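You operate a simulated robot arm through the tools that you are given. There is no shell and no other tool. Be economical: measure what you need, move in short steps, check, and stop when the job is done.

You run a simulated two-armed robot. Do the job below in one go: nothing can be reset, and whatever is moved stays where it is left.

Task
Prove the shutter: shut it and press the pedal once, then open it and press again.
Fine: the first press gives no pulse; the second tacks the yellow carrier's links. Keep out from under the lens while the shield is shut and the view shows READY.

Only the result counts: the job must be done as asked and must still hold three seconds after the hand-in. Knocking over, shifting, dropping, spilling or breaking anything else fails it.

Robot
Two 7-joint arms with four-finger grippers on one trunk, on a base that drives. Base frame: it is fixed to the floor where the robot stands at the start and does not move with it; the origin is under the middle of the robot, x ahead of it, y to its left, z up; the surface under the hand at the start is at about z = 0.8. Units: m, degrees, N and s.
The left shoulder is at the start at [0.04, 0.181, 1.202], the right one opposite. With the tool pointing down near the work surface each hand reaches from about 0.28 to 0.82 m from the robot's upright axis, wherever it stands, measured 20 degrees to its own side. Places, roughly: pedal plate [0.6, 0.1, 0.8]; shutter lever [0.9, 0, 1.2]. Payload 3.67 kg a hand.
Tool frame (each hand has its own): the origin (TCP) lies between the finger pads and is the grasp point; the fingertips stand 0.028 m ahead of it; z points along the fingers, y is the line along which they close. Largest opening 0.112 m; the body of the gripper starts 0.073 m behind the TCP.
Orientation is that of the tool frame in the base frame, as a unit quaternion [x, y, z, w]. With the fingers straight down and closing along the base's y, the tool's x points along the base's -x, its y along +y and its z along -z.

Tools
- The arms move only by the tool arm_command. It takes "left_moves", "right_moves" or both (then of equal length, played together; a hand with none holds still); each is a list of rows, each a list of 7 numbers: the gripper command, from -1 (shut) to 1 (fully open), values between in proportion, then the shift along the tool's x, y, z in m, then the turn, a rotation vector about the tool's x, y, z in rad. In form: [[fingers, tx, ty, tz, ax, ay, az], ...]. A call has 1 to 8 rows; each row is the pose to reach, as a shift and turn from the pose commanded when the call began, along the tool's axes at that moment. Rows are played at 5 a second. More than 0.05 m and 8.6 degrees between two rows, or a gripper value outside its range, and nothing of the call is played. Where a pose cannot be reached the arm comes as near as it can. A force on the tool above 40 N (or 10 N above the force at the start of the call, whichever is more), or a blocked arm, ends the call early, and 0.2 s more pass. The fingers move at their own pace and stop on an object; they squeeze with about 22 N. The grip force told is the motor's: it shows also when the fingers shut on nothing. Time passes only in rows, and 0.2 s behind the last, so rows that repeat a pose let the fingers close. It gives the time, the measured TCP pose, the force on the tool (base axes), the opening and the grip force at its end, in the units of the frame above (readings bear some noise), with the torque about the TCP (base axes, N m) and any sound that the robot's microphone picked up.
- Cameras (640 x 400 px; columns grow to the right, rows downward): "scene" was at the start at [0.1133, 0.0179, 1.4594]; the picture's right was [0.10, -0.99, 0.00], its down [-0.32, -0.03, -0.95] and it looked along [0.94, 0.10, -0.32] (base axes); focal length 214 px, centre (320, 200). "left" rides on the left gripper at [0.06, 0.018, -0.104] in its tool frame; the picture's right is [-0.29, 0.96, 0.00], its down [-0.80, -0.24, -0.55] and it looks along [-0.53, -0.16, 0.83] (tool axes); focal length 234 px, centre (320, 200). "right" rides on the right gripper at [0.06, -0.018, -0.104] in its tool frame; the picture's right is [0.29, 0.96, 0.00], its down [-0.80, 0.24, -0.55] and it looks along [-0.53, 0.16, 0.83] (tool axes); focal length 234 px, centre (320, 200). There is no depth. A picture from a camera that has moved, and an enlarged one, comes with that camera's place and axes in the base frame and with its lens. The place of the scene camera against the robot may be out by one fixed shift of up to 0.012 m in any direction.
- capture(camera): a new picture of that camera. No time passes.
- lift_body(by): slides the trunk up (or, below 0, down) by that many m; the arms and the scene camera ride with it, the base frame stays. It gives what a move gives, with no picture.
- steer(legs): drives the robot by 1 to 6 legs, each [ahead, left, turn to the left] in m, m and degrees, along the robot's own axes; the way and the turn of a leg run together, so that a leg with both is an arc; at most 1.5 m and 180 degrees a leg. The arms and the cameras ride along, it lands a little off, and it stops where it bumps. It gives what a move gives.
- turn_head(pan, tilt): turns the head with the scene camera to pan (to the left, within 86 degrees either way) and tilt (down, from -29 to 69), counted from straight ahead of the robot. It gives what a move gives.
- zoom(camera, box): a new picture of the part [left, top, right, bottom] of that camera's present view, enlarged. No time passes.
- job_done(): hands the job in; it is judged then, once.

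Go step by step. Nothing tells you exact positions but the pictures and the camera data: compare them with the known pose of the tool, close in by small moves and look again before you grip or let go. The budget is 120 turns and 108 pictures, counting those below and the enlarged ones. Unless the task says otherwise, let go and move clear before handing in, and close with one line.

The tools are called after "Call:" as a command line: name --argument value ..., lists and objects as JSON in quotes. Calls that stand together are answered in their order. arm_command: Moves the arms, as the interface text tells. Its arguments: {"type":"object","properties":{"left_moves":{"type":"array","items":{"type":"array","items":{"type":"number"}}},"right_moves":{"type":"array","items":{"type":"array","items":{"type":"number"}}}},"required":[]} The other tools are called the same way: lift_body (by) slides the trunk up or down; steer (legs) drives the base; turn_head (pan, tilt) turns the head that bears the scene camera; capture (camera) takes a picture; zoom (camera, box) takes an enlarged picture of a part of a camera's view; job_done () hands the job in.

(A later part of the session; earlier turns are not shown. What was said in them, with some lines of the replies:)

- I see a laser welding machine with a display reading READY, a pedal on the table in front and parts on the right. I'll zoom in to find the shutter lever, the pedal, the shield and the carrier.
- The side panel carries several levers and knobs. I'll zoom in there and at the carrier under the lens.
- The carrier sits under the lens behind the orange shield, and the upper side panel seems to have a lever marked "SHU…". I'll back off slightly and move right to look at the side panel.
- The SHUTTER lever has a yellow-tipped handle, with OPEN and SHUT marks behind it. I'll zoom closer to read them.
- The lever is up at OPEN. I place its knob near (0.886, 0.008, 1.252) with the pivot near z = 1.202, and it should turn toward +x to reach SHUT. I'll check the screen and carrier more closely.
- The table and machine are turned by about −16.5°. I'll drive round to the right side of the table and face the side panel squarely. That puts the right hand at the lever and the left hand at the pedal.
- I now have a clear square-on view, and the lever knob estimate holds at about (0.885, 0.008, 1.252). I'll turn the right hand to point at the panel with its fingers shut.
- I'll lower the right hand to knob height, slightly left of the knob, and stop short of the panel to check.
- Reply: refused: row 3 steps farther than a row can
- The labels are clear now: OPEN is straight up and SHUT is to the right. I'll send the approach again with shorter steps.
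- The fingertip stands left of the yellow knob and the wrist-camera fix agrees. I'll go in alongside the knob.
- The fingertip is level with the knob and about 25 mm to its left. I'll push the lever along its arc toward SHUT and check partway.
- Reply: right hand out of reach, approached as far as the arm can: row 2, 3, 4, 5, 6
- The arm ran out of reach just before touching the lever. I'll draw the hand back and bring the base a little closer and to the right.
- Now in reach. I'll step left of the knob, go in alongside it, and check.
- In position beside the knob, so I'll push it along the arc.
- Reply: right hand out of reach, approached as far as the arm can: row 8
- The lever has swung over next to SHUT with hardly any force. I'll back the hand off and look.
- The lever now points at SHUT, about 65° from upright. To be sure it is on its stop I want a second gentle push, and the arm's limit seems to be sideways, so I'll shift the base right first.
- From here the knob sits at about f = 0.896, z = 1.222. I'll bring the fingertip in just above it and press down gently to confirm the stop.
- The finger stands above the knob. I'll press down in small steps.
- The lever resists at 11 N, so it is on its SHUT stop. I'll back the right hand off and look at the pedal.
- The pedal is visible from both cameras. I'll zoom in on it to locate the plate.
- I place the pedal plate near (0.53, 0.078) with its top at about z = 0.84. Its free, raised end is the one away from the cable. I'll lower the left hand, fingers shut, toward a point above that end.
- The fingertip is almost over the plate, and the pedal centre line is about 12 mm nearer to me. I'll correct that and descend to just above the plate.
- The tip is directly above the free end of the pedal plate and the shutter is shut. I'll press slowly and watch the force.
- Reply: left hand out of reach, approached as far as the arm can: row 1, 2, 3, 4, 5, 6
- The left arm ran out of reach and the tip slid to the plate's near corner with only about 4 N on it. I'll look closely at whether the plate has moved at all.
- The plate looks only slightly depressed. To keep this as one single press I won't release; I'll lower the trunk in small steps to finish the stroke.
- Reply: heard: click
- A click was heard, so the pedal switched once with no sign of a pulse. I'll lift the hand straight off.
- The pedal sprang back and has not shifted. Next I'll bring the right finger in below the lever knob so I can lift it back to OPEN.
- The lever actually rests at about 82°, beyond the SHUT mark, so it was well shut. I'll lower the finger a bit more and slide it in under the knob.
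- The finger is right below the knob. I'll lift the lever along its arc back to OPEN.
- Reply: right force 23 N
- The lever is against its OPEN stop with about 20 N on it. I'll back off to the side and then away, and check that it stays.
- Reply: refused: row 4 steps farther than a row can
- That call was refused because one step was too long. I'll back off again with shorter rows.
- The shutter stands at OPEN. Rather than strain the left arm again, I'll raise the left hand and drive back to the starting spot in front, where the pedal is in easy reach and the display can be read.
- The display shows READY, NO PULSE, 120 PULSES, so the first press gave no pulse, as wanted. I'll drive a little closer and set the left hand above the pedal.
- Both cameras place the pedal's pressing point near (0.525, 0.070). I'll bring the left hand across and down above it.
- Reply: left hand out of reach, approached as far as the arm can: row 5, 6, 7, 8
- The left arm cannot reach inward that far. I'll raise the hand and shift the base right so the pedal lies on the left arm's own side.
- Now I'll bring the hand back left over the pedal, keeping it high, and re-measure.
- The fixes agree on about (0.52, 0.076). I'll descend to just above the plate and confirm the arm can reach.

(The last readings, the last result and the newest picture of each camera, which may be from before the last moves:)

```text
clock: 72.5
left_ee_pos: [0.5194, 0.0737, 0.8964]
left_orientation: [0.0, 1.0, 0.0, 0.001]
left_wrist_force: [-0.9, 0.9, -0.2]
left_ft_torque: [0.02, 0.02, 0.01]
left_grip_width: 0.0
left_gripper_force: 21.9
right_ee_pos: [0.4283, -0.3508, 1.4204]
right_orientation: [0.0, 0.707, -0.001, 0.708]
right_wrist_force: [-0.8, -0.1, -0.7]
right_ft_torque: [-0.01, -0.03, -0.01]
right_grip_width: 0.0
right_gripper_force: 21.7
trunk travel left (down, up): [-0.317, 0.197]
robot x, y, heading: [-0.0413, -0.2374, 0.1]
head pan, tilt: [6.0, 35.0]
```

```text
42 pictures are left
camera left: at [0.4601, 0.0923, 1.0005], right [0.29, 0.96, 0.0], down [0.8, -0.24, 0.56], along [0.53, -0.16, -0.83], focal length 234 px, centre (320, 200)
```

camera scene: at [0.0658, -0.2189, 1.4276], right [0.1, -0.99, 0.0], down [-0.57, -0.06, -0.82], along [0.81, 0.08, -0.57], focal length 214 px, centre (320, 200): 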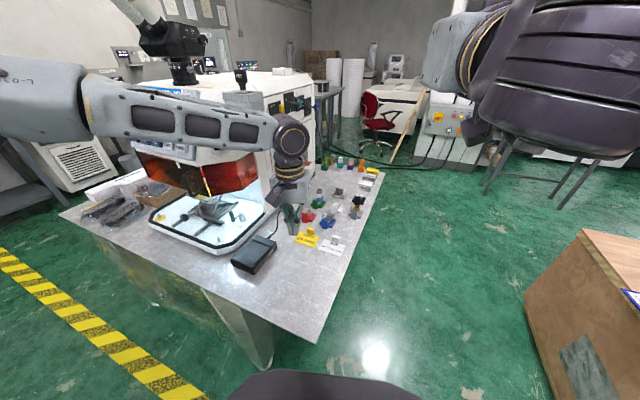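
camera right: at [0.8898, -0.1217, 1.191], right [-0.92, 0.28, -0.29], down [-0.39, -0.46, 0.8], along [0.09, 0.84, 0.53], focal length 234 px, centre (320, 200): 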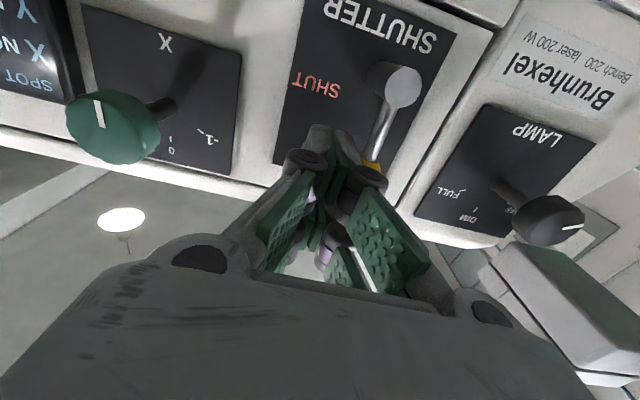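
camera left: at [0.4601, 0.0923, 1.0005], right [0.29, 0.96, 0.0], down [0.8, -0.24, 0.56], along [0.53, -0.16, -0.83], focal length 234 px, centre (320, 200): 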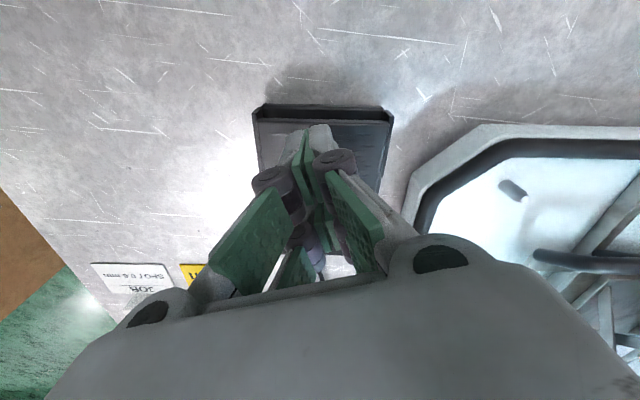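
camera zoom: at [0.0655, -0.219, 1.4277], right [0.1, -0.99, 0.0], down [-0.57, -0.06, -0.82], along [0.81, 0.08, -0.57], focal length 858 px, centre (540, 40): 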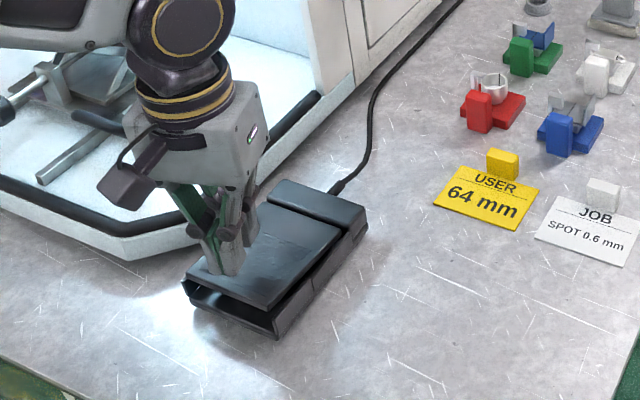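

The tip is centred over the free end and within reach. I'll make the second press slowly, past the earlier click height.

Call:
arm_command --left_moves '[[-1, 0, 0, 0.012, 0, 0, 0], [-1, 0, 0, 0.022, 0, 0, 0], [-1, 0, 0, 0.03, 0, 0, 0], [-1, 0, 0, 0.036, 0, 0, 0], [-1, 0, 0, 0.041, 0, 0, 0]]'

Call:
zoom --camera "scene" --box '[210, 190, 320, 290]'

```text
clock: 73.7
left_ee_pos: [0.5209, 0.0745, 0.8584]
left_orientation: [-0.001, 1.0, 0.0, 0.004]
left_wrist_force: [-3.9, 5.7, 18.4]
left_ft_torque: [0.13, -0.38, 0.16]
left_grip_width: 0.006
left_gripper_force: 21.9
right_ee_pos: [0.4252, -0.3499, 1.4221]
right_orientation: [0.0, 0.706, 0.0, 0.708]
right_wrist_force: [-0.4, -0.6, 1.0]
right_ft_torque: [0.02, 0.03, 0.01]
right_grip_width: 0.0001
right_gripper_force: 21.7
trunk travel left (down, up): [-0.317, 0.197]
robot x, y, heading: [-0.041, -0.2342, -0.1]
head pan, tilt: [6.0, 35.0]
heard: click
```

```text
4.00 times, centred on (265, 240) of scene
camera zoom: at [0.063, -0.219, 1.428], right [0.1, -0.99, 0.0], down [-0.57, -0.06, -0.82], along [0.82, 0.08, -0.57], focal length 858 px, centre (540, 40)
```

zoom: 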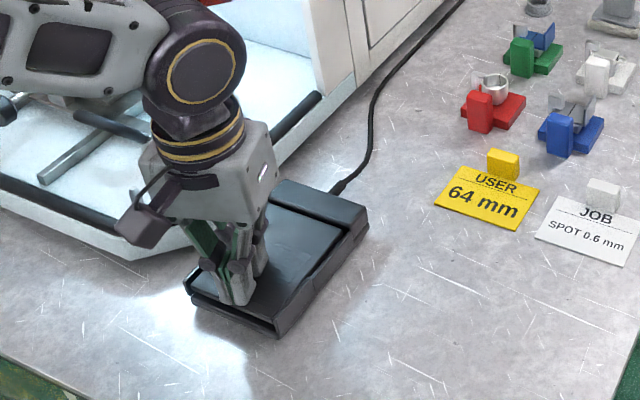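

Click heard and the pedal is down. I'll release it, raise the hand clear, and read the display.

Call:
arm_command --left_moves '[[-1, 0, 0, -0.02, 0, 0, 0], [-1, 0, 0, -0.06, 0, 0, 0], [-1, 0, 0, -0.1, 0, 0, 0], [-1, 0.02, 0, -0.14, 0, 0, 0], [-1, 0.05, 0, -0.17, 0, 0, 0], [-1, 0.08, 0.02, -0.19, 0, 0, 0]]'

Call:
turn_head --pan 20 --tilt 22

Call:
capture --camera "scene"

```text
clock: 75.1
left_ee_pos: [0.4401, 0.097, 1.0449]
left_orientation: [0.001, 1.0, -0.001, 0.001]
left_wrist_force: [-0.4, 0.0, 0.4]
left_ft_torque: [-0.03, -0.03, 0.05]
left_grip_width: 0.0
left_gripper_force: 21.7
right_ee_pos: [0.4265, -0.3482, 1.4218]
right_orientation: [0.0, 0.707, -0.001, 0.707]
right_wrist_force: [0.8, 0.0, 1.5]
right_ft_torque: [-0.01, 0.03, -0.05]
right_grip_width: 0.0
right_gripper_force: 22.2
trunk travel left (down, up): [-0.317, 0.197]
robot x, y, heading: [-0.0424, -0.2359, -0.2]
head pan, tilt: [6.0, 35.0]
```

```text
clock: 75.8
left_ee_pos: [0.4412, 0.0946, 1.0449]
left_orientation: [0.0, 1.0, 0.0, 0.002]
left_wrist_force: [0.0, 0.4, -0.4]
left_ft_torque: [-0.01, -0.01, 0.02]
left_grip_width: 0.0
left_gripper_force: 22.4
right_ee_pos: [0.4288, -0.35, 1.4204]
right_orientation: [0.0, 0.707, -0.001, 0.707]
right_wrist_force: [-0.3, 0.4, -0.8]
right_ft_torque: [0.0, 0.01, -0.03]
right_grip_width: 0.0
right_gripper_force: 22.1
trunk travel left (down, up): [-0.317, 0.197]
robot x, y, heading: [-0.0437, -0.2382, -0.3]
head pan, tilt: [20.0, 22.0]
```

```text
40 pictures are left
camera scene: at [0.0658, -0.1969, 1.4482], right [0.34, -0.94, 0.0], down [-0.35, -0.13, -0.93], along [0.87, 0.32, -0.38], focal length 214 px, centre (320, 200)
```

scene: 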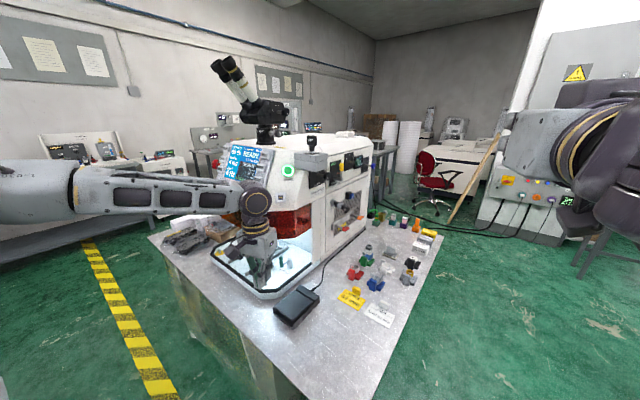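

Call:
zoom --camera "scene" --box '[215, 140, 305, 200]'

Call:
zoom --camera "scene" --box '[310, 140, 390, 200]'

```text
6.67 times, centred on (260, 170) of scene
camera zoom: at [0.0658, -0.1969, 1.4482], right [0.34, -0.94, 0.0], down [-0.35, -0.13, -0.93], along [0.87, 0.32, -0.38], focal length 1430 px, centre (720, 400)
```

zoom: 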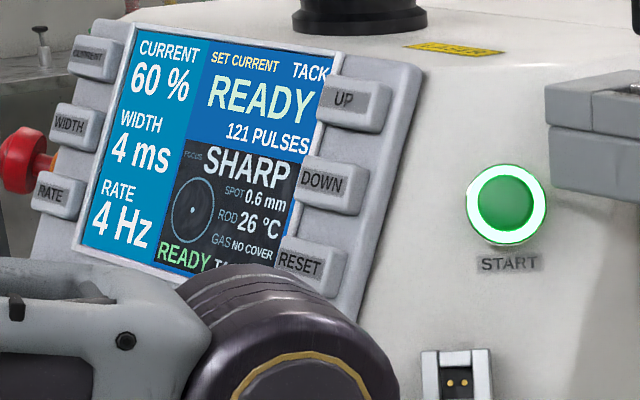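

```text
6.67 times, centred on (350, 170) of scene
camera zoom: at [0.0658, -0.1969, 1.4482], right [0.34, -0.94, 0.0], down [-0.35, -0.13, -0.93], along [0.87, 0.32, -0.38], focal length 1430 px, centre (120, 400)
```

zoom: 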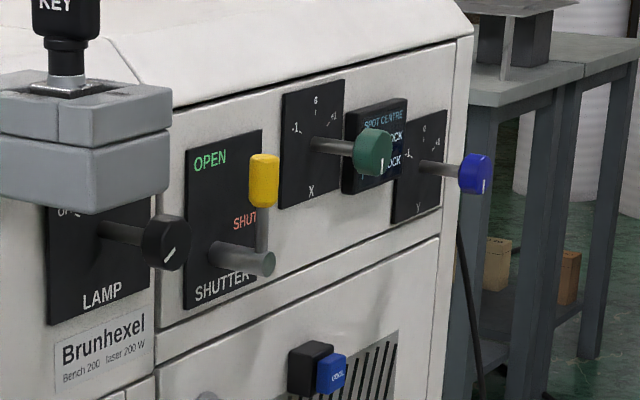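

The counter went from 120 to 121, the status line now begins "TA…", and the shutter stands open, so a single pulse was fired. I'll back the robot clear of the table.

Call:
steer --legs '[[-0.2, 0, 0]]'

Call:
capture --camera "scene"

Call:
zoom --camera "scene" --box '[225, 140, 315, 210]'

```text
clock: 77.5
left_ee_pos: [0.2375, 0.0986, 1.0445]
left_orientation: [-0.002, 1.0, -0.001, 0.0]
left_wrist_force: [-0.6, 0.3, 0.2]
left_ft_torque: [0.01, -0.01, 0.04]
left_grip_width: 0.0
left_gripper_force: 22.2
right_ee_pos: [0.2264, -0.3482, 1.4208]
right_orientation: [-0.002, 0.707, 0.001, 0.707]
right_wrist_force: [-0.2, -0.1, 0.3]
right_ft_torque: [0.02, -0.01, 0.0]
right_grip_width: 0.0001
right_gripper_force: 22.2
trunk travel left (down, up): [-0.317, 0.197]
robot x, y, heading: [-0.2433, -0.2387, 0.0]
head pan, tilt: [20.0, 22.0]
```

```text
37 pictures are left
camera scene: at [-0.1369, -0.196, 1.4482], right [0.35, -0.94, 0.0], down [-0.35, -0.13, -0.93], along [0.87, 0.32, -0.37], focal length 214 px, centre (320, 200)
```

scene: 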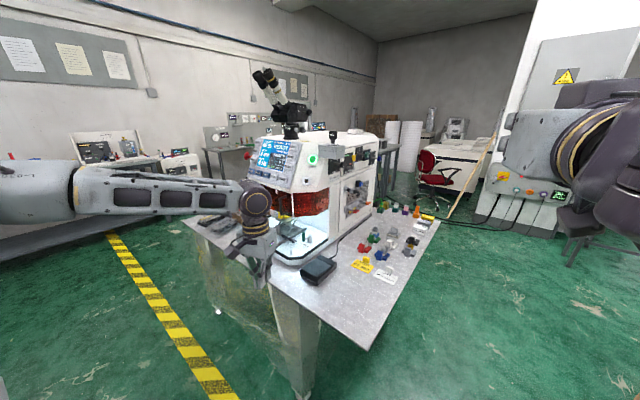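

```text
5.71 times, centred on (270, 175) of scene
camera zoom: at [-0.1369, -0.196, 1.4482], right [0.35, -0.94, 0.0], down [-0.35, -0.13, -0.93], along [0.87, 0.32, -0.37], focal length 1226 px, centre (606, 343)
```

zoom: 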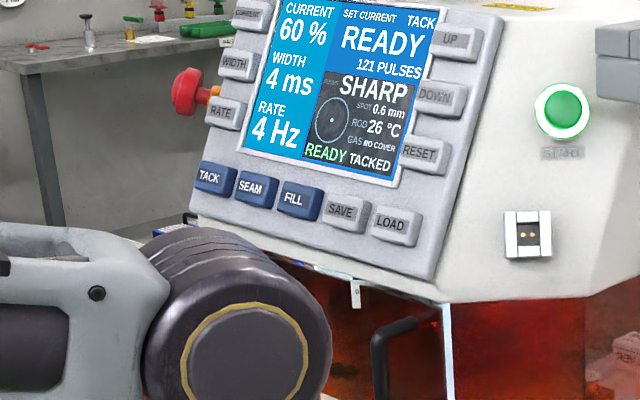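

The display reads TACKED with 121 pulses, both hands are clear and nothing has shifted. I'll hand the job in.

Call:
job_done

```text
The job is handed in.
```

The shutter is proven: the shut press gave no pulse (the counter stayed at 120), and the open press fired one pulse, with the display now reading 121 and TACKED.
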